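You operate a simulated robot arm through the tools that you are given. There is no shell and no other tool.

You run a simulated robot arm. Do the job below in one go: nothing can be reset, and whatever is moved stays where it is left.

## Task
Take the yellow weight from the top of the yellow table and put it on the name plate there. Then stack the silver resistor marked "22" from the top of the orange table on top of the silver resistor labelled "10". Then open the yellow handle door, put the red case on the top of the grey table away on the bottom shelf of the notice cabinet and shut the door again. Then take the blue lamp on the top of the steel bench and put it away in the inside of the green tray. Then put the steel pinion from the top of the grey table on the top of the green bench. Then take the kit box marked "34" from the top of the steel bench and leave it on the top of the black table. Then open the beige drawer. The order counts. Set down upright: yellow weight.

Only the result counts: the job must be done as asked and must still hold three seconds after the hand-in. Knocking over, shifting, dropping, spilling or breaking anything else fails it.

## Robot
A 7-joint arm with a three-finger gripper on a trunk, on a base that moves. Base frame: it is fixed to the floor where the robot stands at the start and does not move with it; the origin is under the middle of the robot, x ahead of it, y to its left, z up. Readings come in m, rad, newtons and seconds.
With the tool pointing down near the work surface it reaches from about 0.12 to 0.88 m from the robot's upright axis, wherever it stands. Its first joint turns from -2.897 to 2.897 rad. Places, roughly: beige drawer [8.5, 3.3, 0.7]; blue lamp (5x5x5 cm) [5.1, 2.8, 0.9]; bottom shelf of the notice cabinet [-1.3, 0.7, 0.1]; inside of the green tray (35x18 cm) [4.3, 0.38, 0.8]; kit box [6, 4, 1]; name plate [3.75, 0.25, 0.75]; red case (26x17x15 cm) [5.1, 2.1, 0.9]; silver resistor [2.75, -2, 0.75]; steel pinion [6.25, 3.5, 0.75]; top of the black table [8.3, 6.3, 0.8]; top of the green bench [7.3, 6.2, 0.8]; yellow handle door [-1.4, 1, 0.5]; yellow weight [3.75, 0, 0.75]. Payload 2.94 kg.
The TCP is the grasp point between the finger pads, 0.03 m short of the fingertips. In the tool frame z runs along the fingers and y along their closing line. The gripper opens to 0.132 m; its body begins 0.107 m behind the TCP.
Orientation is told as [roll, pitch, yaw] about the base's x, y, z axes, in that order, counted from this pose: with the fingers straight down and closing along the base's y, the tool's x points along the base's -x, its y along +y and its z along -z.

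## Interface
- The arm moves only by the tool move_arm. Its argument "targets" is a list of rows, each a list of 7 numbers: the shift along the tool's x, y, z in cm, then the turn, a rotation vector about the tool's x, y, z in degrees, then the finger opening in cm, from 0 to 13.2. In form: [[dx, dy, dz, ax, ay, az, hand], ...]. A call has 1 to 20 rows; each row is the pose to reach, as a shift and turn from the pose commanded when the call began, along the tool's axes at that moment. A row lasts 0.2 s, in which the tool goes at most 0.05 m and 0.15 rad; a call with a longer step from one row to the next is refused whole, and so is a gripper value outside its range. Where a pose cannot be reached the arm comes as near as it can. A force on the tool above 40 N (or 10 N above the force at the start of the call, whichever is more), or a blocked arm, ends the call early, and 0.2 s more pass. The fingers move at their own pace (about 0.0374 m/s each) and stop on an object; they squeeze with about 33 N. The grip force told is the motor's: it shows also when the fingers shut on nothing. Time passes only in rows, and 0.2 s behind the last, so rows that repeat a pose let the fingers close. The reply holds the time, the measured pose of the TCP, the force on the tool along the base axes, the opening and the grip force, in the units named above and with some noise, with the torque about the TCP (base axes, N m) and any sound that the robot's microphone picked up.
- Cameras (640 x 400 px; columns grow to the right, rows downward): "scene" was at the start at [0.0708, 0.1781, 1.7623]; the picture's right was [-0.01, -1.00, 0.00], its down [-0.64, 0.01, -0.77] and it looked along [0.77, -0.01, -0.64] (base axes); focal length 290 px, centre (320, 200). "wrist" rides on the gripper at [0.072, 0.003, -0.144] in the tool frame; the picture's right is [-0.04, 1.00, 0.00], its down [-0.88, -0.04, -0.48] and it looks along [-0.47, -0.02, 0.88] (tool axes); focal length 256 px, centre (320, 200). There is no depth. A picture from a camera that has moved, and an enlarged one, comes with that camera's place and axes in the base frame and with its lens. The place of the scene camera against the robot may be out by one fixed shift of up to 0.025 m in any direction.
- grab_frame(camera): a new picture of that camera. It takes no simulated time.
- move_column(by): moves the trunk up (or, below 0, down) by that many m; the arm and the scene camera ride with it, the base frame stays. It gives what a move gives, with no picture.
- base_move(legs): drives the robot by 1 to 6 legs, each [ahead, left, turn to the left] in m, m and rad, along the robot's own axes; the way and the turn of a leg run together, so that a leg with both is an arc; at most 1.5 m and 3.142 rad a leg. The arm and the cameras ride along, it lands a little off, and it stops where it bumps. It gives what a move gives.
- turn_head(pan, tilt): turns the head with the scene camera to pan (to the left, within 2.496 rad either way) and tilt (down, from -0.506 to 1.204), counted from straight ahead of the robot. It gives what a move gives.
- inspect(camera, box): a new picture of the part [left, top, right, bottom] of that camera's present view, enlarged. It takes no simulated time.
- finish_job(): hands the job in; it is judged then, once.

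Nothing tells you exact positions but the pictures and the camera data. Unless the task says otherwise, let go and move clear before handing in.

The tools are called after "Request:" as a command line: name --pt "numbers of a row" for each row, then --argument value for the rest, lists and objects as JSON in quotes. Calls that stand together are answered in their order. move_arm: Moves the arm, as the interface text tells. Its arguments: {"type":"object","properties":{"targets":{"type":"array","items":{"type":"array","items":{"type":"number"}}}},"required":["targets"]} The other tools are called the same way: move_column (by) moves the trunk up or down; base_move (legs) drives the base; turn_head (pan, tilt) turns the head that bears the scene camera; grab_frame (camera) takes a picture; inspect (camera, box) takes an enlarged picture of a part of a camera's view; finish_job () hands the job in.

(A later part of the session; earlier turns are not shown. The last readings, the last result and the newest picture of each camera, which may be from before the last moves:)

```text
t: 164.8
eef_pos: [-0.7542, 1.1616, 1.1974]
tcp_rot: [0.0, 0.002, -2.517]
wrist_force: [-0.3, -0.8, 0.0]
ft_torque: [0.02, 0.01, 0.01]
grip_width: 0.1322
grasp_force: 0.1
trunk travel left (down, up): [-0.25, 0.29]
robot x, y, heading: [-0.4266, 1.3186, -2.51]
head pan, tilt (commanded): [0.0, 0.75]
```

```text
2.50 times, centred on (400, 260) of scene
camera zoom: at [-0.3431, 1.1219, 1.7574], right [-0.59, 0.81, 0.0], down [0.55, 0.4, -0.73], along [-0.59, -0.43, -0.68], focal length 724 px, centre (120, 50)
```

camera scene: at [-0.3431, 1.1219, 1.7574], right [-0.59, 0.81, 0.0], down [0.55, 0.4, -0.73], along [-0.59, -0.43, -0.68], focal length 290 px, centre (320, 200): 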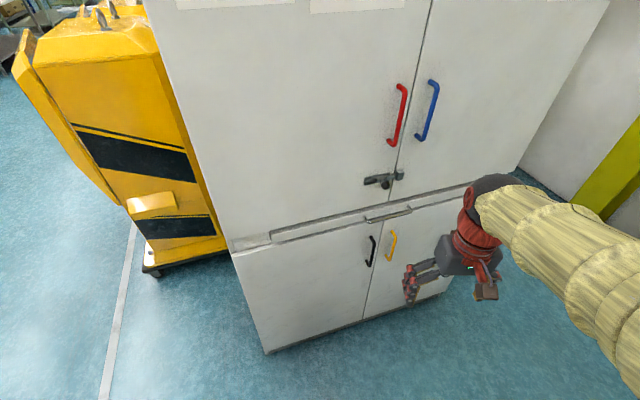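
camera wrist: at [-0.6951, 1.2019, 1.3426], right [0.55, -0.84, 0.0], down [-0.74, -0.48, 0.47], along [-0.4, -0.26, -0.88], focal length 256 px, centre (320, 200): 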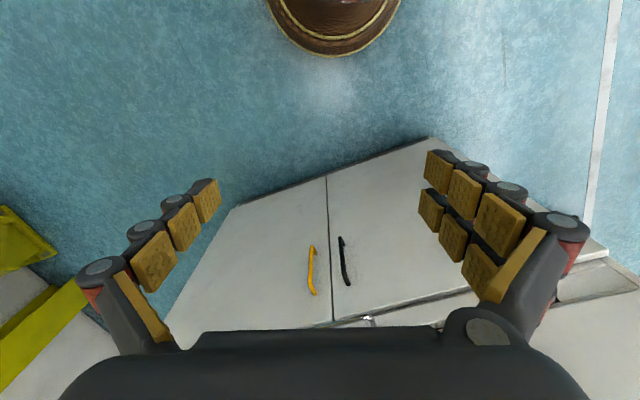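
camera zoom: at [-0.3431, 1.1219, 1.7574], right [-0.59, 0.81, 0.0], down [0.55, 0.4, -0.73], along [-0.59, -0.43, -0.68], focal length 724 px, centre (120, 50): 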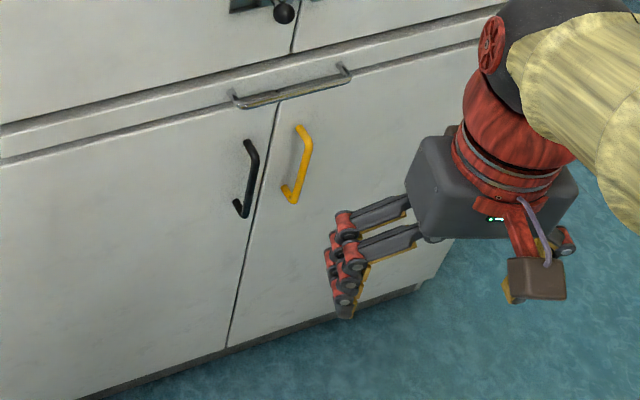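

The handle bar is vertical, about (-1.154, 0.932), z 0.68–0.87, standing about 4 cm off the door. I'll tip the tool horizontal and bring it in front of the handle, staying 20 cm clear for now.

Request:
move_arm --pt "-2 -0.8 3 0 -6.9 0 13.2" --pt "-4 -1.7 6 0 -13.8 0 13.2" --pt "-6.2 -2.6 9 0 -20.8 0 13.2" --pt "-8.3 -3.4 12.2 0 -27.7 0 13.2" --pt "-10.4 -4.3 15.3 0 -34.6 0 13.2" --pt "-12.4 -5.2 18.3 0 -41.5 0 13.2" --pt "-14.5 -6 21.4 0 -48.5 0 12" --pt "-16.6 -6.9 24.4 0 -55.4 0 11" --pt "-18.7 -7.7 27.5 0 -62.3 0 10" --pt "-20.7 -8.6 30.5 0 -69.2 0 9" --pt "-22.8 -9.5 33.6 0 -76.2 0 8" --pt "-24.9 -10.3 36.6 0 -83.1 0 8" --pt "-27 -11.2 39.7 0 -90 0 8" --pt "-27 -11.2 39.7 0 -90 0 8"

Request:
grab_frame --camera "scene"

Request:
grab_frame --camera "wrist"

```text
t: 167.8
eef_pos: [-1.0539, 1.1006, 0.8123]
tcp_rot: [1.621, -1.535, 2.161]
wrist_force: [0.0, -0.3, 0.2]
ft_torque: [-0.02, -0.02, 0.01]
grip_width: 0.0801
grasp_force: 0.1
out of reach, approached as far as the arm can: row 11, 12, 13, 14
trunk travel left (down, up): [-0.25, 0.29]
robot x, y, heading: [-0.43, 1.318, -2.518]
head pan, tilt (commanded): [0.0, 0.75]
```

```text
taken
camera scene: at [-0.3442, 1.1218, 1.7574], right [-0.59, 0.81, 0.0], down [0.55, 0.4, -0.73], along [-0.59, -0.43, -0.68], focal length 290 px, centre (320, 200)
```

scene: 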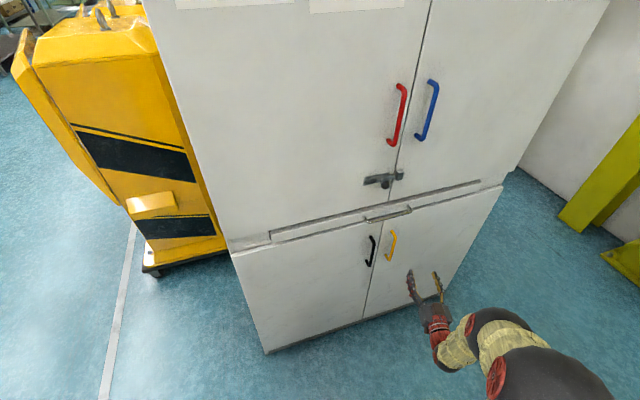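

```text
taken
camera wrist: at [-0.936, 1.1825, 0.7416], right [0.6, -0.8, 0.08], down [0.34, 0.34, 0.88], along [-0.73, -0.5, 0.48], focal length 256 px, centre (320, 200)
```

wrist: 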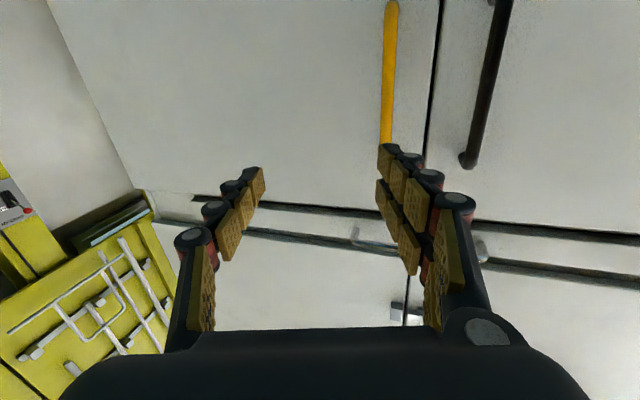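

The tool is horizontal but the arm is near its limit with the hand this low against the shoulder. Lowering the trunk gives the wrist more room, so I'll drop it 0.25 m and raise the hand back.

Request:
move_column --by -0.2

Request:
move_arm --pt "-4 0 0 0 0 0 8" --pt "-8 0 0 0 0 0 8" --pt "-12 0 0 0 0 0 8" --pt "-16 0 0 0 0 0 8" --pt "-19 0 0 0 0 0 8" --pt "-19 0 0 0 0 0 8"

Request:
grab_frame --camera "scene"

Request:
grab_frame --camera "wrist"

```text
t: 169.9
eef_pos: [-1.0535, 1.1008, 0.6134]
tcp_rot: [1.613, -1.537, 2.171]
wrist_force: [0.0, -0.2, 0.2]
ft_torque: [0.01, 0.02, 0.01]
grip_width: 0.0799
grasp_force: 0.0
trunk travel left (down, up): [-0.05, 0.49]
robot x, y, heading: [-0.4238, 1.3167, -2.518]
head pan, tilt (commanded): [0.0, 0.75]
```

```text
t: 171.3
eef_pos: [-1.057, 1.1053, 0.8038]
tcp_rot: [1.609, -1.537, 2.171]
wrist_force: [0.5, -0.1, 0.1]
ft_torque: [0.02, -0.01, 0.0]
grip_width: 0.08
grasp_force: 0.1
trunk travel left (down, up): [-0.05, 0.49]
robot x, y, heading: [-0.424, 1.3193, -2.519]
head pan, tilt (commanded): [0.0, 0.75]
```

```text
taken
camera scene: at [-0.3431, 1.122, 1.5573], right [-0.59, 0.81, 0.0], down [0.55, 0.4, -0.73], along [-0.59, -0.43, -0.68], focal length 290 px, centre (320, 200)
```

scene: 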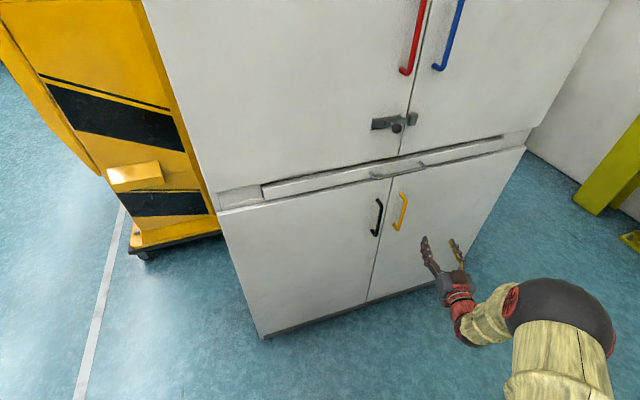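

```text
taken
camera wrist: at [-0.9394, 1.1878, 0.7322], right [0.6, -0.8, 0.08], down [0.34, 0.34, 0.88], along [-0.73, -0.5, 0.48], focal length 256 px, centre (320, 200)
```

wrist: 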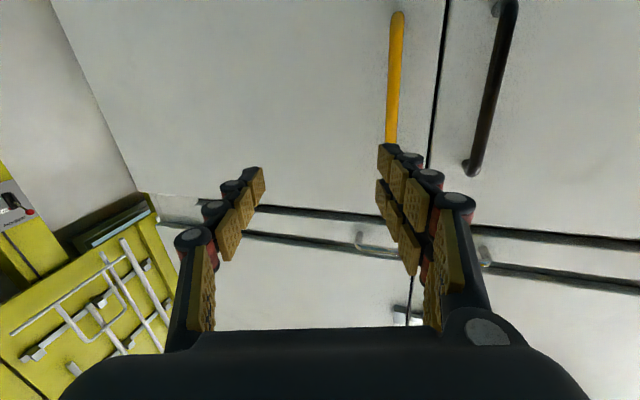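

The arm now reaches cleanly. I'll yaw the tool about 18° to square up to the door, and shift 2 cm left to line up with the bar.

Request:
move_arm --pt "0.5 0.5 0 -6 0 -0.7 8" --pt "1 1 0 -12 0 -1.4 8" --pt "1.5 1.5 -0.3 -17.8 0 -2 8" --pt "2 2 -0.6 -17.8 0 -2 8" --pt "2 2 -0.6 -17.8 0 -2 8"

Request:
grab_frame --camera "wrist"

Request:
grab_frame --camera "scene"

```text
t: 172.5
eef_pos: [-1.0398, 1.0931, 0.7821]
tcp_rot: [-2.75, -1.563, 0.56]
wrist_force: [-0.2, -0.6, -0.1]
ft_torque: [-0.01, -0.01, 0.0]
grip_width: 0.0804
grasp_force: 0.0
trunk travel left (down, up): [-0.05, 0.49]
robot x, y, heading: [-0.4276, 1.317, -2.518]
head pan, tilt (commanded): [0.0, 0.75]
```

```text
taken
camera wrist: at [-0.9559, 1.2086, 0.7111], right [0.81, -0.58, 0.04], down [0.25, 0.41, 0.88], along [-0.52, -0.7, 0.48], focal length 256 px, centre (320, 200)
```

wrist: 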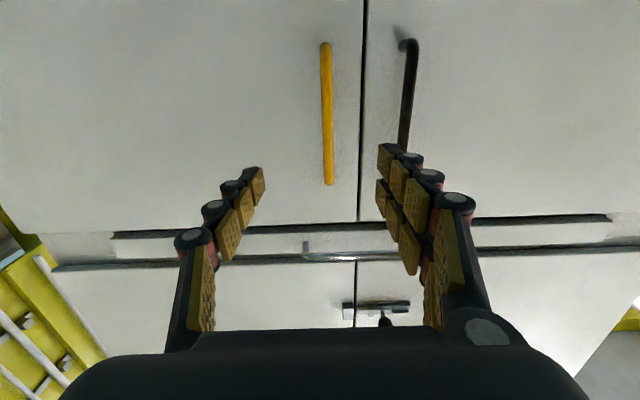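

```text
taken
camera scene: at [-0.3434, 1.122, 1.5574], right [-0.59, 0.81, 0.0], down [0.55, 0.4, -0.73], along [-0.59, -0.43, -0.68], focal length 290 px, centre (320, 200)
```

scene: 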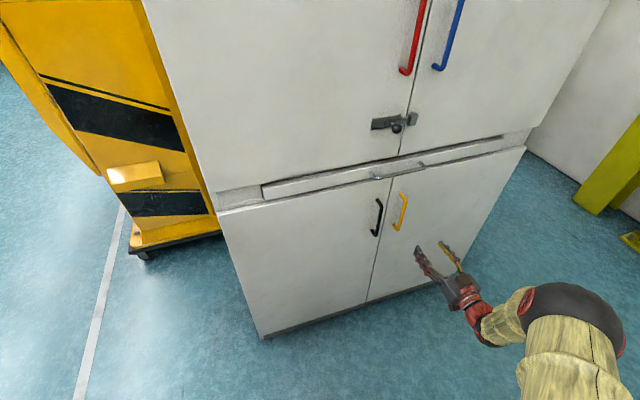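

Squared up to the door; the bar is about 1 cm to the left of the tool axis. Advancing 15 cm with the fingers open 6 cm, then checking.

Request:
move_arm --pt "0 1.1 2 0 0 0 6" --pt "0 1.1 6 0 0 0 6" --pt "0 1.1 10 0 0 0 6" --pt "0 1.1 14 0 0 0 6" --pt "0 1.1 15 0 0 0 6" --pt "0 1.1 15 0 0 0 6"

Request:
grab_frame --camera "wrist"

Request:
inspect --camera "scene" --box '[360, 170, 480, 320]'

```text
t: 173.9
eef_pos: [-1.1181, 0.9633, 0.784]
tcp_rot: [-2.77, -1.564, 0.581]
wrist_force: [0.0, 0.3, -0.2]
ft_torque: [0.01, -0.02, 0.02]
grip_width: 0.0599
grasp_force: 0.0
trunk travel left (down, up): [-0.05, 0.49]
robot x, y, heading: [-0.4253, 1.3218, -2.519]
head pan, tilt (commanded): [0.0, 0.75]
```

```text
taken
camera wrist: at [-1.0339, 1.0789, 0.7124], right [0.81, -0.58, 0.04], down [0.25, 0.41, 0.88], along [-0.52, -0.7, 0.48], focal length 256 px, centre (320, 200)
```

wrist: 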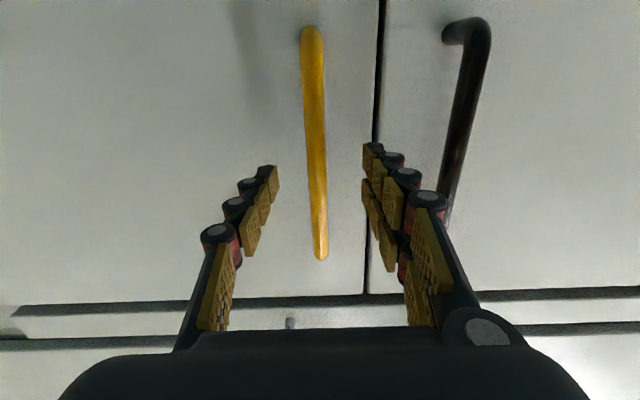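

```text
2.67 times, centred on (420, 245) of scene
camera zoom: at [-0.3434, 1.1218, 1.5574], right [-0.59, 0.81, 0.0], down [0.55, 0.4, -0.73], along [-0.59, -0.43, -0.68], focal length 772 px, centre (53, 80)
```

zoom: 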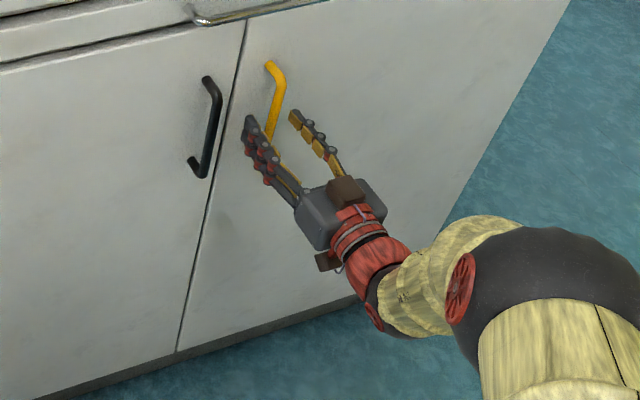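

Parallax puts the door face about 6 cm ahead of the TCP and the bar about 2.3 cm ahead, closer than first thought. Advancing 1.8 cm more and closing on the bar.

Request:
move_arm --pt "0 -0.3 1 0 0 0 6" --pt "0 -0.3 1.8 0 0 0 6" --pt "0 -0.3 1.8 0 0 0 4" --pt "0 -0.3 1.8 0 0 0 2" --pt "0 -0.3 1.8 0 0 0 0" --pt "0 -0.3 1.8 0 0 0 0" --pt "0 -0.3 1.8 0 0 0 0" --pt "0 -0.3 1.8 0 0 0 0" --pt "0 -0.3 1.8 0 0 0 0"

Request:
grab_frame --camera "wrist"

```text
t: 175.9
eef_pos: [-1.1295, 0.9501, 0.7841]
tcp_rot: [-2.717, -1.564, 0.531]
wrist_force: [6.0, -2.8, 0.8]
ft_torque: [-0.22, -0.04, 0.06]
grip_width: 0.0128
grasp_force: 39.6
trunk travel left (down, up): [-0.05, 0.49]
robot x, y, heading: [-0.4284, 1.3242, -2.519]
head pan, tilt (commanded): [0.0, 0.75]
```

```text
taken
camera wrist: at [-1.045, 1.0665, 0.7123], right [0.81, -0.58, 0.04], down [0.25, 0.41, 0.88], along [-0.52, -0.7, 0.48], focal length 256 px, centre (320, 200)
```

wrist: 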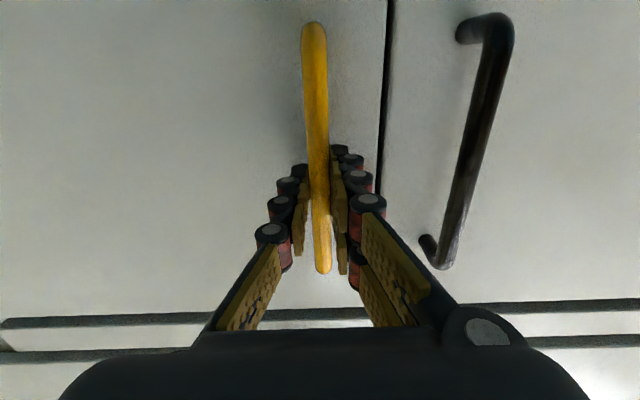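

The bar is held (1.3 cm). Pulling the door open along its hinge arc (radius about 0.52 m), first to about 12°.

Request:
move_arm --pt "0 -0.2 -1.5 -1.7 0 0 0" --pt "0 -0.45 -3 -3.4 0 0 0" --pt "0 -0.7 -4.8 -5.3 0 0 0" --pt "0 -1.1 -6.7 -7.5 0 0 0" --pt "0 -1.6 -9 -10 0 0 0" --pt "0 -2.1 -10.7 -12 0 0 0"

Request:
grab_frame --camera "scene"

```text
t: 177.3
eef_pos: [-1.0853, 1.0487, 0.7841]
tcp_rot: [-2.455, -1.565, 0.477]
wrist_force: [15.1, -5.1, 0.7]
ft_torque: [-0.25, -0.29, -0.01]
grip_width: 0.0124
grasp_force: 39.4
trunk travel left (down, up): [-0.05, 0.49]
robot x, y, heading: [-0.4244, 1.319, -2.518]
head pan, tilt (commanded): [0.0, 0.75]
```

```text
taken
camera scene: at [-0.3422, 1.1214, 1.5573], right [-0.59, 0.81, 0.0], down [0.55, 0.4, -0.73], along [-0.59, -0.43, -0.68], focal length 290 px, centre (320, 200)
```

scene: 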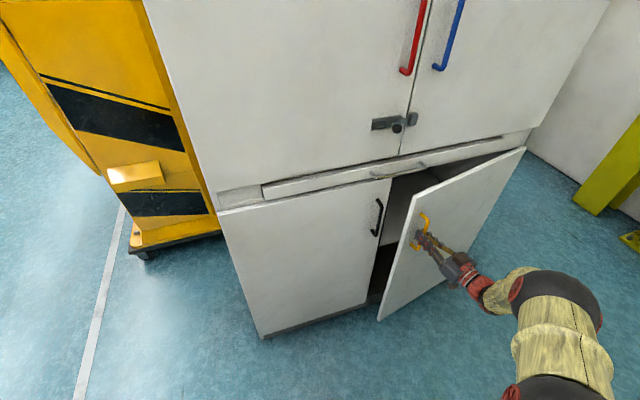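

The door is opening (about 12°). Continuing the pull along the arc to about 36°, with slightly less sideways motion to relieve the side force.

Request:
move_arm --pt "0 0 -2.96 -3 0 0 0" --pt "0 -0.4 -5.72 -6 0 0 0" --pt "0 -0.93 -8.44 -9 0 0 0" --pt "0 -1.63 -11.14 -12 0 0 0" --pt "0 -2.45 -13.8 -15 0 0 0" --pt "0 -3.41 -16.4 -18 0 0 0" --pt "0 -4.51 -18.96 -21 0 0 0" --pt "0 -5.75 -21.44 -24 0 0 0"

Request:
grab_frame --camera "scene"

```text
t: 178.6
eef_pos: [-1.058, 1.1934, 0.7837]
tcp_rot: [-1.623, -1.564, -0.095]
wrist_force: [-14.2, 1.6, -12.2]
ft_torque: [-0.02, -0.56, -0.32]
grip_width: 0.013
grasp_force: 39.2
trunk travel left (down, up): [-0.05, 0.49]
robot x, y, heading: [-0.4279, 1.3173, -2.513]
head pan, tilt (commanded): [0.0, 0.75]
stopped in row 6: the force on the tool passed its limit at 43 N (the readings are from after the stop); the commanded pose is now the measured one
```

```text
taken
camera scene: at [-0.3468, 1.1213, 1.5574], right [-0.59, 0.81, 0.0], down [0.55, 0.4, -0.73], along [-0.59, -0.43, -0.68], focal length 290 px, centre (320, 200)
```

scene: 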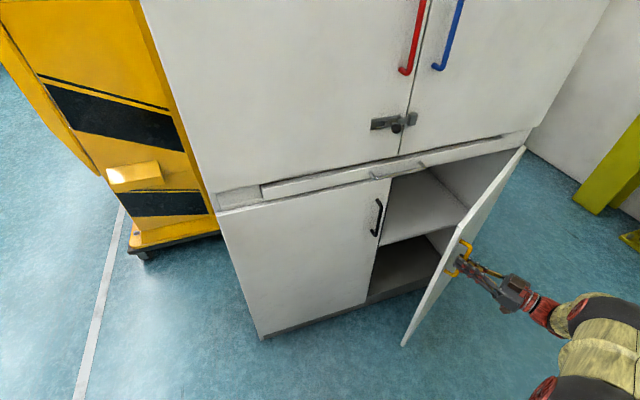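

The door stands about 28° open. I'll let go of the handle, back off, then push the door wider from its inner side.

Request:
move_arm --pt "0 0 0 0 0 0 2" --pt "0 0 0 0 0 0 5" --pt "0 0 0 0 0 0 6" --pt "0 0 -2 0 0 0 6" --pt "0 0 -5 0 0 0 6" --pt "0 0 -9 0 0 0 6" --pt "0 0 -12 0 0 0 6" --pt "0 0 -12 0 0 0 6"

Request:
grab_frame --camera "scene"

Request:
grab_frame --camera "wrist"

```text
t: 180.4
eef_pos: [-1.0384, 1.3105, 0.7859]
tcp_rot: [-1.852, -1.56, 0.14]
wrist_force: [-0.8, 0.6, -0.5]
ft_torque: [-0.01, 0.0, -0.01]
grip_width: 0.0602
grasp_force: 0.1
trunk travel left (down, up): [-0.05, 0.49]
robot x, y, heading: [-0.4272, 1.3157, -2.52]
head pan, tilt (commanded): [0.0, 0.75]
```

```text
taken
camera scene: at [-0.344, 1.1224, 1.5574], right [-0.59, 0.81, 0.0], down [0.55, 0.4, -0.73], along [-0.59, -0.43, -0.68], focal length 290 px, centre (320, 200)
```

scene: 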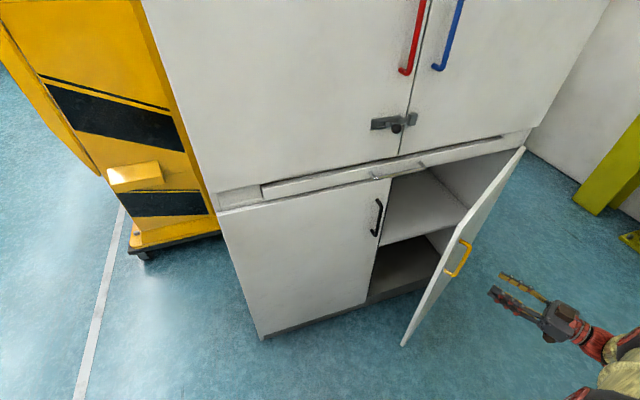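

```text
taken
camera wrist: at [-1.016, 1.4544, 0.7143], right [0.99, -0.14, 0.03], down [0.04, 0.48, 0.88], along [-0.14, -0.87, 0.48], focal length 256 px, centre (320, 200)
```

wrist: 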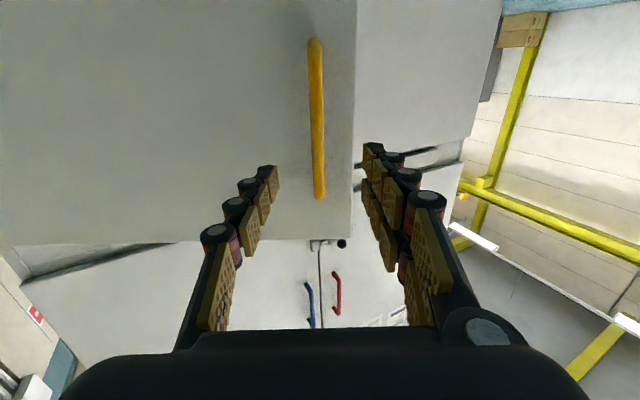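

With the leaf ajar there is room to insert the hand, tool down, behind its free edge from above. I'll tip the tool back to vertical while rising above the door top.

Request:
move_arm --pt "-2.5 0 0 0 8.2 0 6" --pt "-5 0 0 0 16.4 0 4" --pt "-7.5 0 0 0 24.6 0 2" --pt "-10 0 0 0 32.7 0 0" --pt "-12.5 0 0 0 40.9 0 0" --pt "-15 0 0 0 49.1 0 0" --pt "-17.5 0 0 0 57.3 0 0" --pt "-20 0 0 0 65.5 0 0" --pt "-22.5 0 0 0 73.6 0 0" --pt "-25 0 0 0 81.8 0 0" --pt "-27 0 0 0 90 0 0" --pt "-27 0 0 0 90 0 0"

Request:
grab_frame --camera "scene"

Request:
grab_frame --camera "wrist"

```text
t: 183.0
eef_pos: [-1.0363, 1.3143, 1.0537]
tcp_rot: [-0.011, -0.003, -1.714]
wrist_force: [0.2, -0.2, 0.5]
ft_torque: [0.02, 0.0, 0.0]
grip_width: 0.0
grasp_force: 28.6
trunk travel left (down, up): [-0.05, 0.49]
robot x, y, heading: [-0.4251, 1.3186, -2.52]
head pan, tilt (commanded): [0.0, 0.75]
```

```text
taken
camera scene: at [-0.3438, 1.1217, 1.5573], right [-0.59, 0.81, 0.0], down [0.55, 0.4, -0.73], along [-0.59, -0.43, -0.68], focal length 290 px, centre (320, 200)
```

scene: 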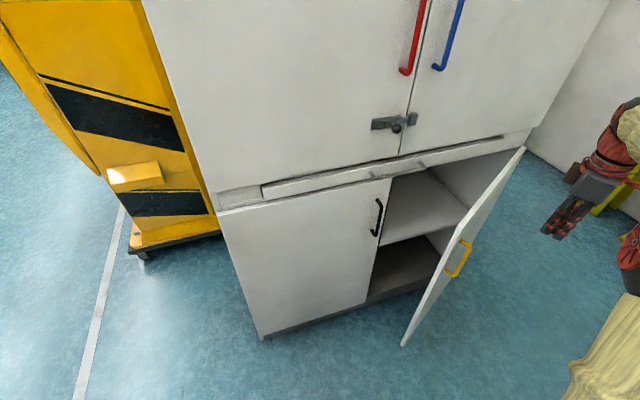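

```text
taken
camera wrist: at [-1.0224, 1.3856, 1.1992], right [0.98, -0.19, -0.01], down [-0.16, -0.86, 0.48], along [-0.1, -0.47, -0.88], focal length 256 px, centre (320, 200)
```

wrist: 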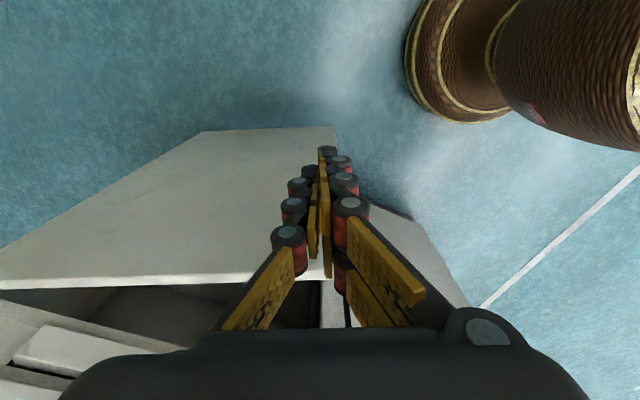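

The tool is vertical above the door (door top about z = 0.944). Moving over to the inner side of the leaf and lowering the closed fingers behind it.

Request:
move_arm --pt "-4 0 0 0 0 0 0" --pt "-8 0.1 0 0 0 0 0" --pt "-12 0.2 0 0 0 0 0" --pt "-16 0.3 0 0 0 0 0" --pt "-20 0.4 0 0 0 0 0" --pt "-24 0.5 0 0 0 0 0" --pt "-27.6 0.5 0 0 0 0 0" --pt "-27.6 0.5 4 0 0 0 0" --pt "-27.6 0.5 8 0 0 0 0" --pt "-27.6 0.5 12 0 0 0 0" --pt "-27.6 0.5 16 0 0 0 0" --pt "-27.6 0.5 18.5 0 0 0 0" --pt "-27.6 0.5 18.5 0 0 0 0"

Request:
grab_frame --camera "scene"

Request:
grab_frame --camera "wrist"

```text
t: 185.8
eef_pos: [-1.0707, 1.0377, 0.8732]
tcp_rot: [-0.011, -0.002, -1.714]
wrist_force: [0.6, -1.5, 0.1]
ft_torque: [0.0, 0.01, 0.01]
grip_width: 0.0
grasp_force: 28.5
trunk travel left (down, up): [-0.05, 0.49]
robot x, y, heading: [-0.4276, 1.3174, -2.521]
head pan, tilt (commanded): [0.0, 0.75]
```

```text
taken
camera scene: at [-0.3442, 1.1217, 1.5574], right [-0.59, 0.81, 0.0], down [0.55, 0.4, -0.73], along [-0.59, -0.43, -0.68], focal length 290 px, centre (320, 200)
```

scene: 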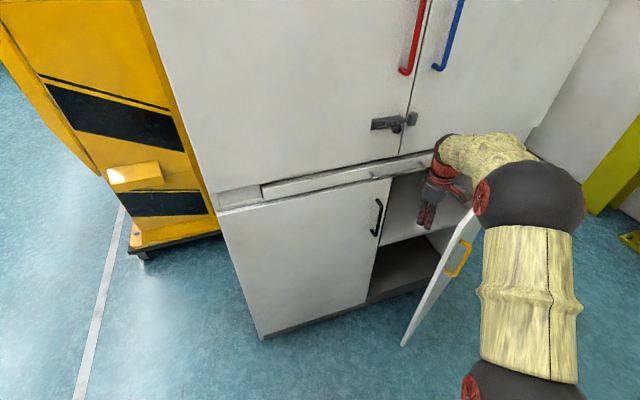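

```text
taken
camera wrist: at [-1.0573, 1.1091, 1.0174], right [0.98, -0.19, -0.01], down [-0.16, -0.86, 0.48], along [-0.1, -0.47, -0.88], focal length 256 px, centre (320, 200)
```

wrist: 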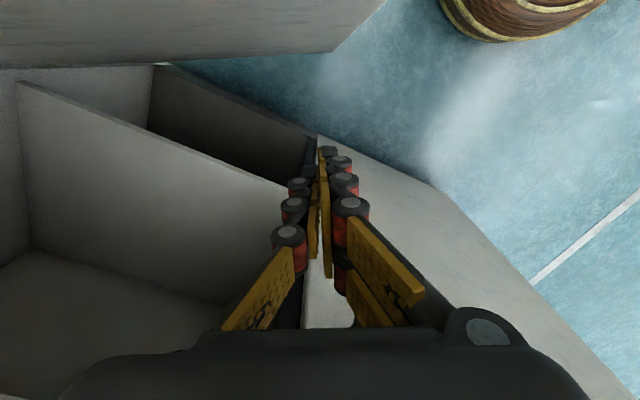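

The closed fingers are behind the leaf. Sweeping them outward along the hinge arc to push the door open.

Request:
move_arm --pt "3.3 0 0 0 0 0 0" --pt "6.7 -0.1 0 0 0 0 0" --pt "9.5 -0.5 0 0 0 0 0" --pt "12.3 -1.0 0 0 0 0 0" --pt "15.0 -1.7 0 0 0 0 0" --pt "17.7 -2.5 0 0 0 0 0" --pt "20.2 -3.4 0 0 0 0 0" --pt "22.7 -4.5 0 0 0 0 0" --pt "25.1 -5.7 0 0 0 0 0" --pt "27.5 -7.0 0 0 0 0 0" --pt "29.8 -8.2 0 0 0 0 0" --pt "32.1 -9.5 0 0 0 0 0" --pt "34.2 -10.9 0 0 0 0 0" --pt "36.3 -12.4 0 0 0 0 0" --pt "38.2 -14.2 0 0 0 0 0" --pt "39.9 -16.2 0 0 0 0 0" --pt "41.5 -18.2 0 0 0 0 0" --pt "43.0 -20.3 0 0 0 0 0"

Request:
grab_frame --camera "scene"

Request:
grab_frame --camera "wrist"

```text
t: 189.6
eef_pos: [-1.2114, 1.4923, 0.8725]
tcp_rot: [-0.009, -0.003, -1.714]
wrist_force: [0.0, -0.4, -0.5]
ft_torque: [-0.01, 0.02, 0.02]
grip_width: 0.0
grasp_force: 28.4
trunk travel left (down, up): [-0.05, 0.49]
robot x, y, heading: [-0.4236, 1.3144, -2.518]
head pan, tilt (commanded): [0.0, 0.75]
```

```text
taken
camera scene: at [-0.344, 1.1221, 1.5574], right [-0.59, 0.81, 0.0], down [0.55, 0.4, -0.73], along [-0.59, -0.43, -0.68], focal length 290 px, centre (320, 200)
```

scene: 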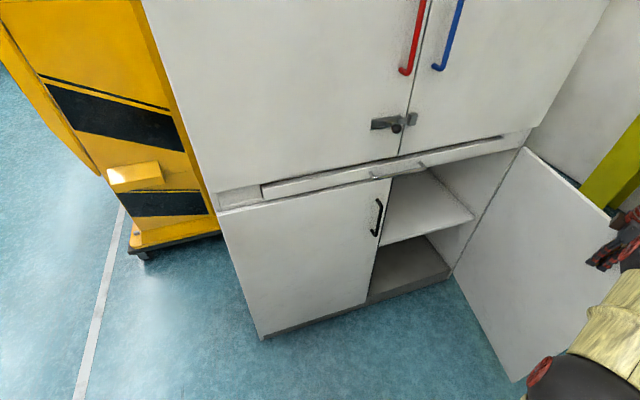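

```text
taken
camera wrist: at [-1.1967, 1.5651, 1.0167], right [0.98, -0.19, -0.01], down [-0.16, -0.86, 0.48], along [-0.1, -0.47, -0.88], focal length 256 px, centre (320, 200)
```

wrist: 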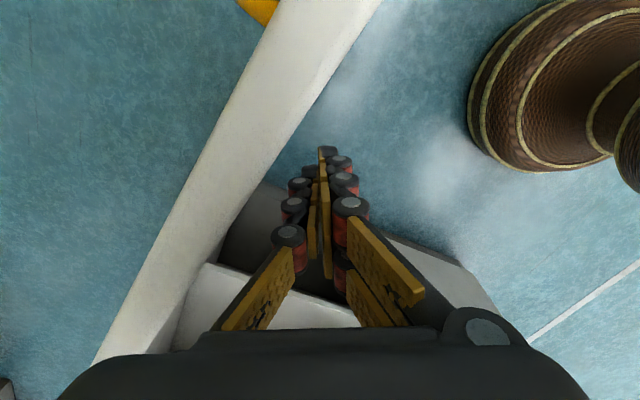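

The door is about 79° open and pushing was nearly force-free. I'll push it a little past to nearly 90°.

Request:
move_arm --pt "1.5 -1.8 0 0 0 0 0" --pt "2.9 -3.7 0 0 0 0 0" --pt "4.4 -5.5 0 0 0 0 0" --pt "5.5 -7 0 0 0 0 0" --pt "5.5 -7 0 0 0 0 0"

Request:
turn_head --pan -0.3 --tilt 0.75

Request:
grab_frame --camera "scene"

```text
t: 190.8
eef_pos: [-1.2674, 1.5558, 0.8703]
tcp_rot: [-0.012, -0.005, -1.714]
wrist_force: [-0.9, 0.8, -0.1]
ft_torque: [-0.03, 0.01, -0.02]
grip_width: 0.0
grasp_force: 28.4
out of reach, approached as far as the arm can: row 4, 5
trunk travel left (down, up): [-0.05, 0.49]
robot x, y, heading: [-0.4283, 1.3201, -2.518]
head pan, tilt (commanded): [0.0, 0.75]
```

```text
t: 191.6
eef_pos: [-1.2692, 1.5564, 0.8694]
tcp_rot: [-0.01, -0.004, -1.711]
wrist_force: [-0.2, -0.8, 0.7]
ft_torque: [0.02, 0.02, 0.04]
grip_width: 0.0
grasp_force: 28.6
trunk travel left (down, up): [-0.05, 0.49]
robot x, y, heading: [-0.4246, 1.3212, -2.516]
head pan, tilt (commanded): [-0.3, 0.75]
```

```text
taken
camera scene: at [-0.3555, 1.1442, 1.5574], right [-0.32, 0.95, 0.0], down [0.65, 0.22, -0.73], along [-0.69, -0.23, -0.68], focal length 290 px, centre (320, 200)
```

scene: 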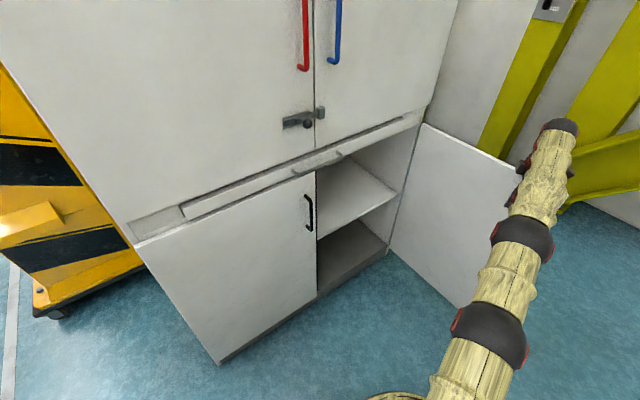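

The door now stands about 90° open, showing a bottom shelf (about z 0.1) and a mid shelf (about 0.54). Retracting the arm, then I'll go and fetch the red case.

Request:
move_arm --pt "0 1 -3 0 0 0 0" --pt "-2.2 4.9 -5 0 0 3 2" --pt "-4.5 8.8 -7 0 0 6 4" --pt "-6.8 12.7 -9 0 0 10 6" --pt "-9 16.6 -11 0 0 13 8" --pt "-11.3 20.5 -13 0 0 17 10" --pt "-13.5 24.4 -13 0 0 20 12" --pt "-15.8 28.3 -13 0 0 23 13.2" --pt "-18 32.2 -13 0 0 27 13.2" --pt "-20.3 36.1 -13 0 0 30 13.2" --pt "-22.6 40 -13 0 0 33 13.2" --pt "-24.8 43.9 -13 0 0 37 13.2" --pt "-27 47.8 -13 0 0 40 13.2" --pt "-29.3 51.7 -13 0 0 43 13.2" --pt "-32.1 56.8 -13 0 0 46 13.2"

Request:
turn_head --pan 0.1 --tilt 0.8

Request:
grab_frame --camera "scene"

```text
refused: row 15 steps farther than a row can; nothing moved
```

```text
t: 192.5
eef_pos: [-1.2679, 1.5549, 0.8701]
tcp_rot: [-0.011, -0.003, -1.714]
wrist_force: [-0.4, -0.2, 0.5]
ft_torque: [-0.01, -0.01, -0.02]
grip_width: 0.0
grasp_force: 28.8
trunk travel left (down, up): [-0.05, 0.49]
robot x, y, heading: [-0.4286, 1.3162, -2.517]
head pan, tilt (commanded): [0.099, 0.799]
```

```text
taken
camera scene: at [-0.3374, 1.1172, 1.5534], right [-0.66, 0.75, 0.0], down [0.54, 0.47, -0.7], along [-0.52, -0.46, -0.72], focal length 290 px, centre (320, 200)
```

scene: 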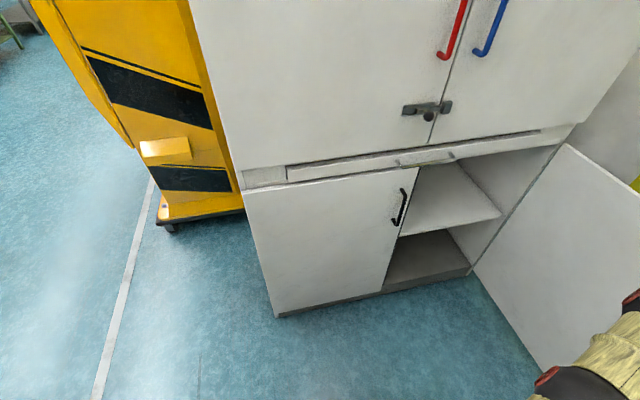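

The last row was slightly too long a step, so nothing moved. Sending the retraction again with an extra row.

Request:
move_arm --pt "0 1 -3 0 0 0 0" --pt "-2.2 4.9 -5 0 0 3 2" --pt "-4.5 8.8 -7 0 0 6 4" --pt "-6.8 12.7 -9 0 0 10 6" --pt "-9 16.6 -11 0 0 13 8" --pt "-11.3 20.5 -12 0 0 17 10" --pt "-13.5 24.4 -13 0 0 20 12" --pt "-15.8 28.3 -13 0 0 23 13.2" --pt "-18 32.2 -13 0 0 27 13.2" --pt "-20.3 36.1 -13 0 0 30 13.2" --pt "-22.6 40 -13 0 0 33 13.2" --pt "-24.8 43.9 -13 0 0 37 13.2" --pt "-27 47.8 -13 0 0 40 13.2" --pt "-29.3 51.7 -13 0 0 43 13.2" --pt "-31 54.7 -13 0 0 45 13.2" --pt "-32.1 56.8 -13 0 0 46 13.2"

Request:
grab_frame --camera "scene"

Request:
inspect --camera "scene" --box '[360, 130, 600, 320]'

```text
t: 195.9
eef_pos: [-0.7494, 1.1569, 0.9983]
tcp_rot: [-0.006, -0.009, -2.519]
wrist_force: [-1.0, -0.5, 0.1]
ft_torque: [-0.01, -0.02, 0.01]
grip_width: 0.132
grasp_force: 0.1
trunk travel left (down, up): [-0.05, 0.49]
robot x, y, heading: [-0.4254, 1.3185, -2.514]
head pan, tilt (commanded): [0.099, 0.799]
```

```text
taken
camera scene: at [-0.3369, 1.117, 1.5534], right [-0.66, 0.75, 0.0], down [0.54, 0.48, -0.7], along [-0.52, -0.46, -0.72], focal length 290 px, centre (320, 200)
```

scene: 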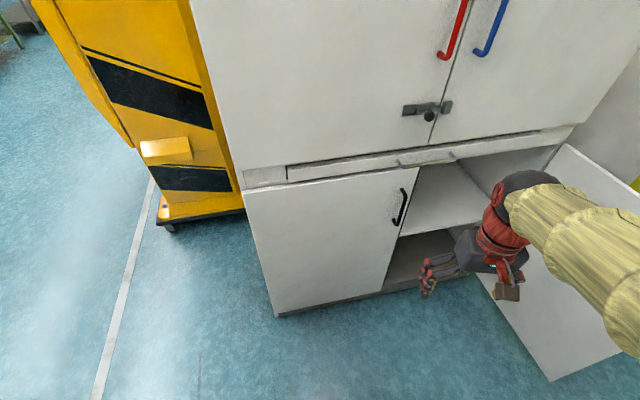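

```text
2.11 times, centred on (480, 225) of scene
camera zoom: at [-0.3369, 1.117, 1.5534], right [-0.66, 0.75, 0.0], down [0.54, 0.48, -0.7], along [-0.52, -0.46, -0.72], focal length 610 px, centre (-17, 147)
```

zoom: 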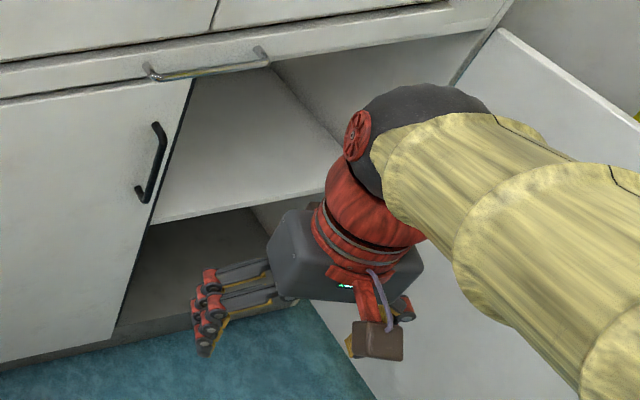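

The door is open and out of the way. Raising the trunk back, then driving the long way round to the grey table for the red case.

Request:
move_column --by 0.2

Request:
base_move --legs '[[-0.15, 0.3, 0], [-0.15, 0.5, 0], [0, 0, 2.2]]'

Request:
turn_head --pan 0.0 --tilt 0.6

Request:
grab_frame --camera "scene"

```text
t: 198.1
eef_pos: [-0.7487, 1.1578, 1.1986]
tcp_rot: [-0.006, -0.008, -2.517]
wrist_force: [-0.5, -0.4, -0.2]
ft_torque: [-0.01, 0.01, -0.02]
grip_width: 0.1321
grasp_force: 0.0
trunk travel left (down, up): [-0.25, 0.29]
robot x, y, heading: [-0.4289, 1.3191, -2.517]
head pan, tilt (commanded): [0.099, 0.799]
```

```text
t: 208.1
eef_pos: [0.605, 0.669, 1.1982]
tcp_rot: [-0.005, -0.009, -0.328]
wrist_force: [-0.2, 0.6, -0.4]
ft_torque: [0.02, 0.01, 0.0]
grip_width: 0.1322
grasp_force: 0.1
trunk travel left (down, up): [-0.25, 0.29]
robot x, y, heading: [0.2873, 0.8396, -0.331]
head pan, tilt (commanded): [0.099, 0.799]
```

```text
t: 208.8
eef_pos: [0.6047, 0.6699, 1.1972]
tcp_rot: [-0.006, -0.008, -0.329]
wrist_force: [0.1, -0.4, 0.8]
ft_torque: [0.03, 0.03, 0.02]
grip_width: 0.1318
grasp_force: 0.0
trunk travel left (down, up): [-0.25, 0.29]
robot x, y, heading: [0.2868, 0.8372, -0.327]
head pan, tilt (commanded): [0.0, 0.6]
```

```text
taken
camera scene: at [0.4191, 0.989, 1.7702], right [-0.32, -0.95, 0.0], down [-0.54, 0.18, -0.82], along [0.78, -0.27, -0.57], focal length 290 px, centre (320, 200)
```

scene: 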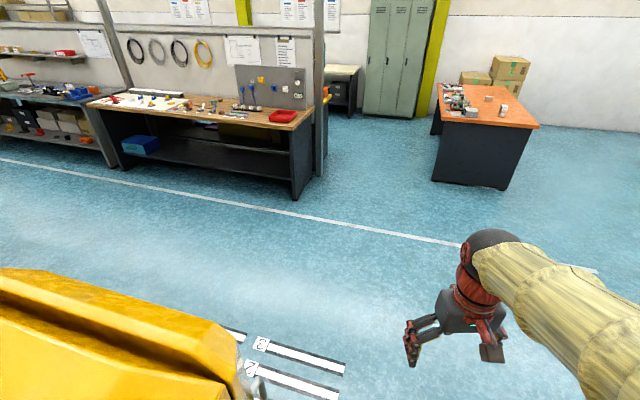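

Now driving through the gap between the wooden bench and the orange table to the aisle behind the partition.

Request:
base_move --legs '[[0.3, -0.3, 0], [1.1, -0.13, 0], [1.12, -0.12, 0], [1.15, 0.04, 0], [0.8, 0.3, 0], [0, 0, 1.3]]'

Request:
grab_frame --camera "scene"

```text
t: 234.9
eef_pos: [4.6992, -0.6247, 1.1984]
tcp_rot: [-0.003, -0.01, 0.933]
wrist_force: [0.1, 0.7, -0.2]
ft_torque: [0.0, -0.04, 0.04]
grip_width: 0.132
grasp_force: 0.0
trunk travel left (down, up): [-0.25, 0.29]
robot x, y, heading: [4.4411, -0.8759, 0.933]
head pan, tilt (commanded): [0.0, 0.6]
```

```text
taken
camera scene: at [4.3377, -0.7268, 1.7702], right [0.8, -0.59, 0.0], down [-0.34, -0.45, -0.83], along [0.49, 0.66, -0.56], focal length 290 px, centre (320, 200)
```

scene: 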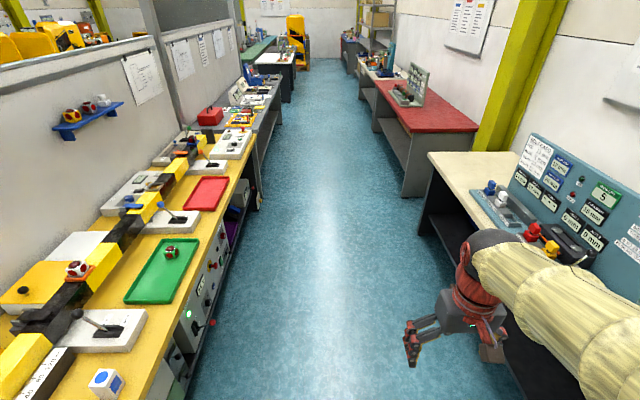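

The aisle runs ahead; the red case is visible on the grey table beyond the yellow one. Driving up the aisle to it.

Request:
base_move --legs '[[1.35, 0.0, 0], [1.35, 0.2, 0], [0, 0, 1.2]]'

Request:
turn_head --pan 0.2 --tilt 0.7

Request:
grab_frame --camera "scene"

```text
t: 251.2
eef_pos: [5.7686, 1.7574, 1.1986]
tcp_rot: [-0.004, -0.009, 2.129]
wrist_force: [0.0, -0.3, -0.3]
ft_torque: [-0.05, -0.01, 0.0]
grip_width: 0.1318
grasp_force: 0.0
trunk travel left (down, up): [-0.25, 0.29]
robot x, y, heading: [5.9055, 1.4271, 2.128]
head pan, tilt (commanded): [0.0, 0.6]
```

```text
t: 251.9
eef_pos: [5.7675, 1.7583, 1.1978]
tcp_rot: [-0.005, -0.008, 2.131]
wrist_force: [0.3, 0.3, -0.2]
ft_torque: [0.0, 0.02, -0.01]
grip_width: 0.1319
grasp_force: 0.1
trunk travel left (down, up): [-0.25, 0.29]
robot x, y, heading: [5.9077, 1.4274, 2.133]
head pan, tilt (commanded): [0.201, 0.7]
```

```text
taken
camera scene: at [5.7185, 1.3494, 1.7616], right [0.72, 0.69, 0.0], down [0.44, -0.47, -0.77], along [-0.53, 0.55, -0.64], focal length 290 px, centre (320, 200)
```

scene: 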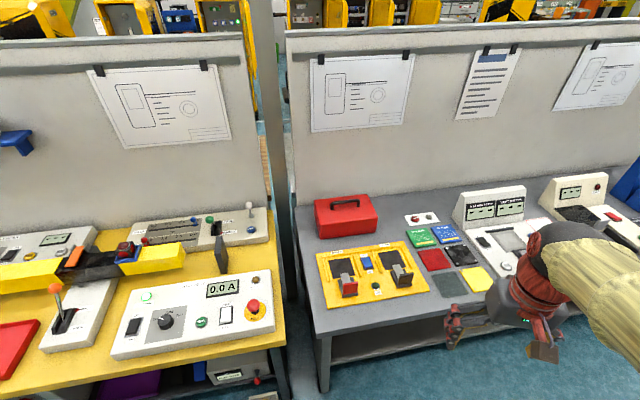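

The red case with a dark top handle is at the back left of the grey table. Zooming in.

Request:
inspect --camera "scene" --box '[290, 170, 450, 310]'

```text
2.86 times, centred on (370, 240) of scene
camera zoom: at [5.7185, 1.3494, 1.7616], right [0.72, 0.69, 0.0], down [0.44, -0.47, -0.77], along [-0.53, 0.55, -0.64], focal length 828 px, centre (177, 86)
```

zoom: 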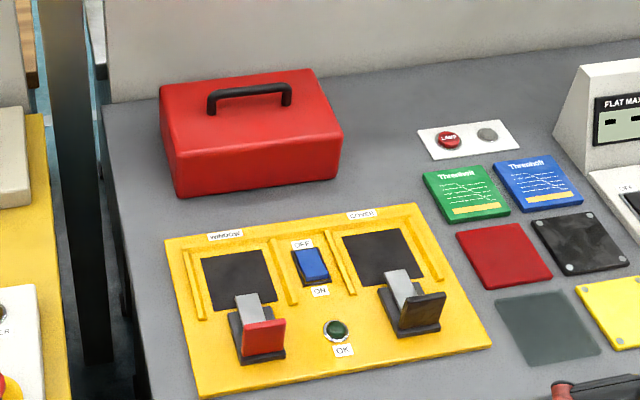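

The red case has a bar handle along its length, parallel to the table edge. I'll stand squarely in front of it, so I can grip the bar with a tilted tool that will also fit under the cabinet's mid shelf.

Request:
base_move --legs '[[0.23, -0.05, 0], [0, 0, 0.4]]'

Request:
turn_head --pan 0.0 --tilt 0.8

Request:
grab_frame --camera "scene"

Request:
grab_frame --camera "wrist"

```text
t: 254.8
eef_pos: [5.5693, 1.8988, 1.1975]
tcp_rot: [-0.006, -0.009, 2.526]
wrist_force: [0.1, -0.6, 0.2]
ft_torque: [-0.01, 0.0, 0.0]
grip_width: 0.1321
grasp_force: 0.1
trunk travel left (down, up): [-0.25, 0.29]
robot x, y, heading: [5.8257, 1.6492, 2.532]
head pan, tilt (commanded): [0.201, 0.7]
```

```text
t: 255.6
eef_pos: [5.5688, 1.8999, 1.1976]
tcp_rot: [-0.005, -0.008, 2.528]
wrist_force: [0.0, -0.3, -0.5]
ft_torque: [-0.02, 0.01, 0.02]
grip_width: 0.132
grasp_force: 0.0
trunk travel left (down, up): [-0.25, 0.29]
robot x, y, heading: [5.8287, 1.6448, 2.529]
head pan, tilt (commanded): [0.0, 0.799]
```

```text
taken
camera scene: at [5.6906, 1.5098, 1.7534], right [0.57, 0.82, 0.0], down [0.59, -0.41, -0.7], along [-0.57, 0.4, -0.72], focal length 290 px, centre (320, 200)
```

scene: 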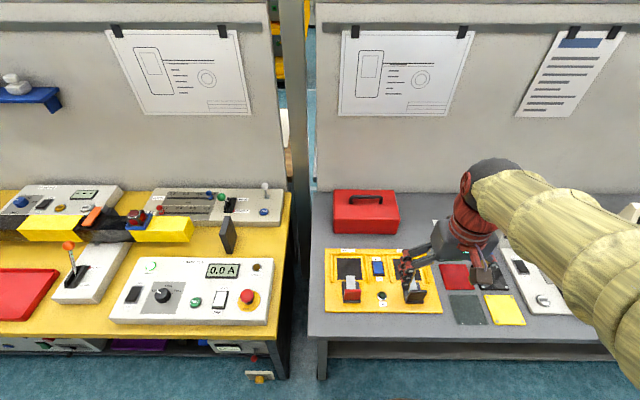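

```text
taken
camera wrist: at [5.6267, 1.8549, 1.342], right [-0.61, -0.79, 0.0], down [-0.69, 0.53, 0.48], along [-0.38, 0.3, -0.88], focal length 256 px, centre (320, 200)
```

wrist: 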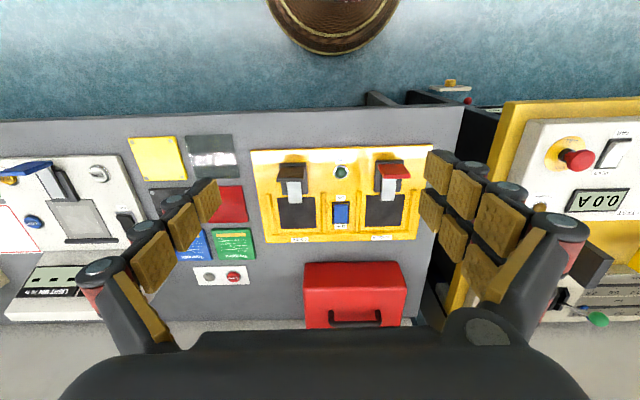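

The handle bar is about 0.83 m straight ahead of my axis. Zooming for its exact placement.

Request:
inspect --camera "wrist" --box '[290, 240, 430, 335]'

Request:
inspect --camera "scene" --box '[310, 160, 430, 260]'

```text
4.21 times, centred on (360, 288) of wrist
camera zoom: at [5.6267, 1.8549, 1.342], right [-0.61, -0.79, 0.0], down [-0.69, 0.53, 0.48], along [-0.38, 0.3, -0.88], focal length 1078 px, centre (152, -168)
```

zoom: 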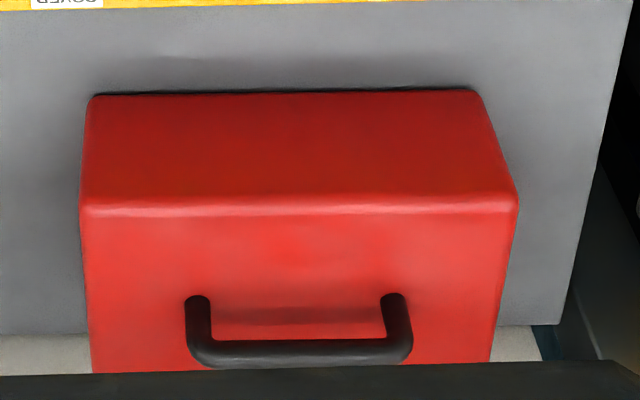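

```text
4.00 times, centred on (370, 210) of scene
camera zoom: at [5.6906, 1.5098, 1.7534], right [0.57, 0.82, 0.0], down [0.59, -0.41, -0.7], along [-0.57, 0.4, -0.72], focal length 1159 px, centre (120, 160)
```

zoom: 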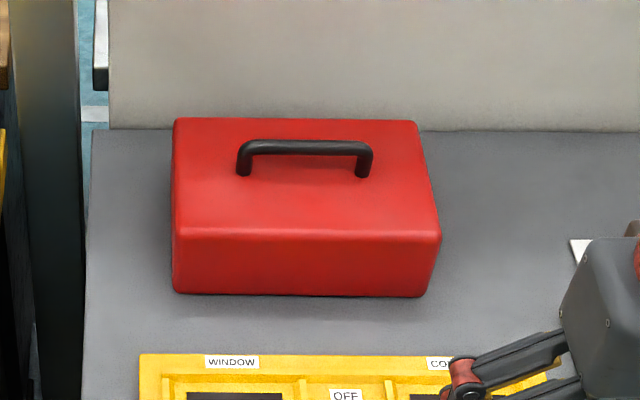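

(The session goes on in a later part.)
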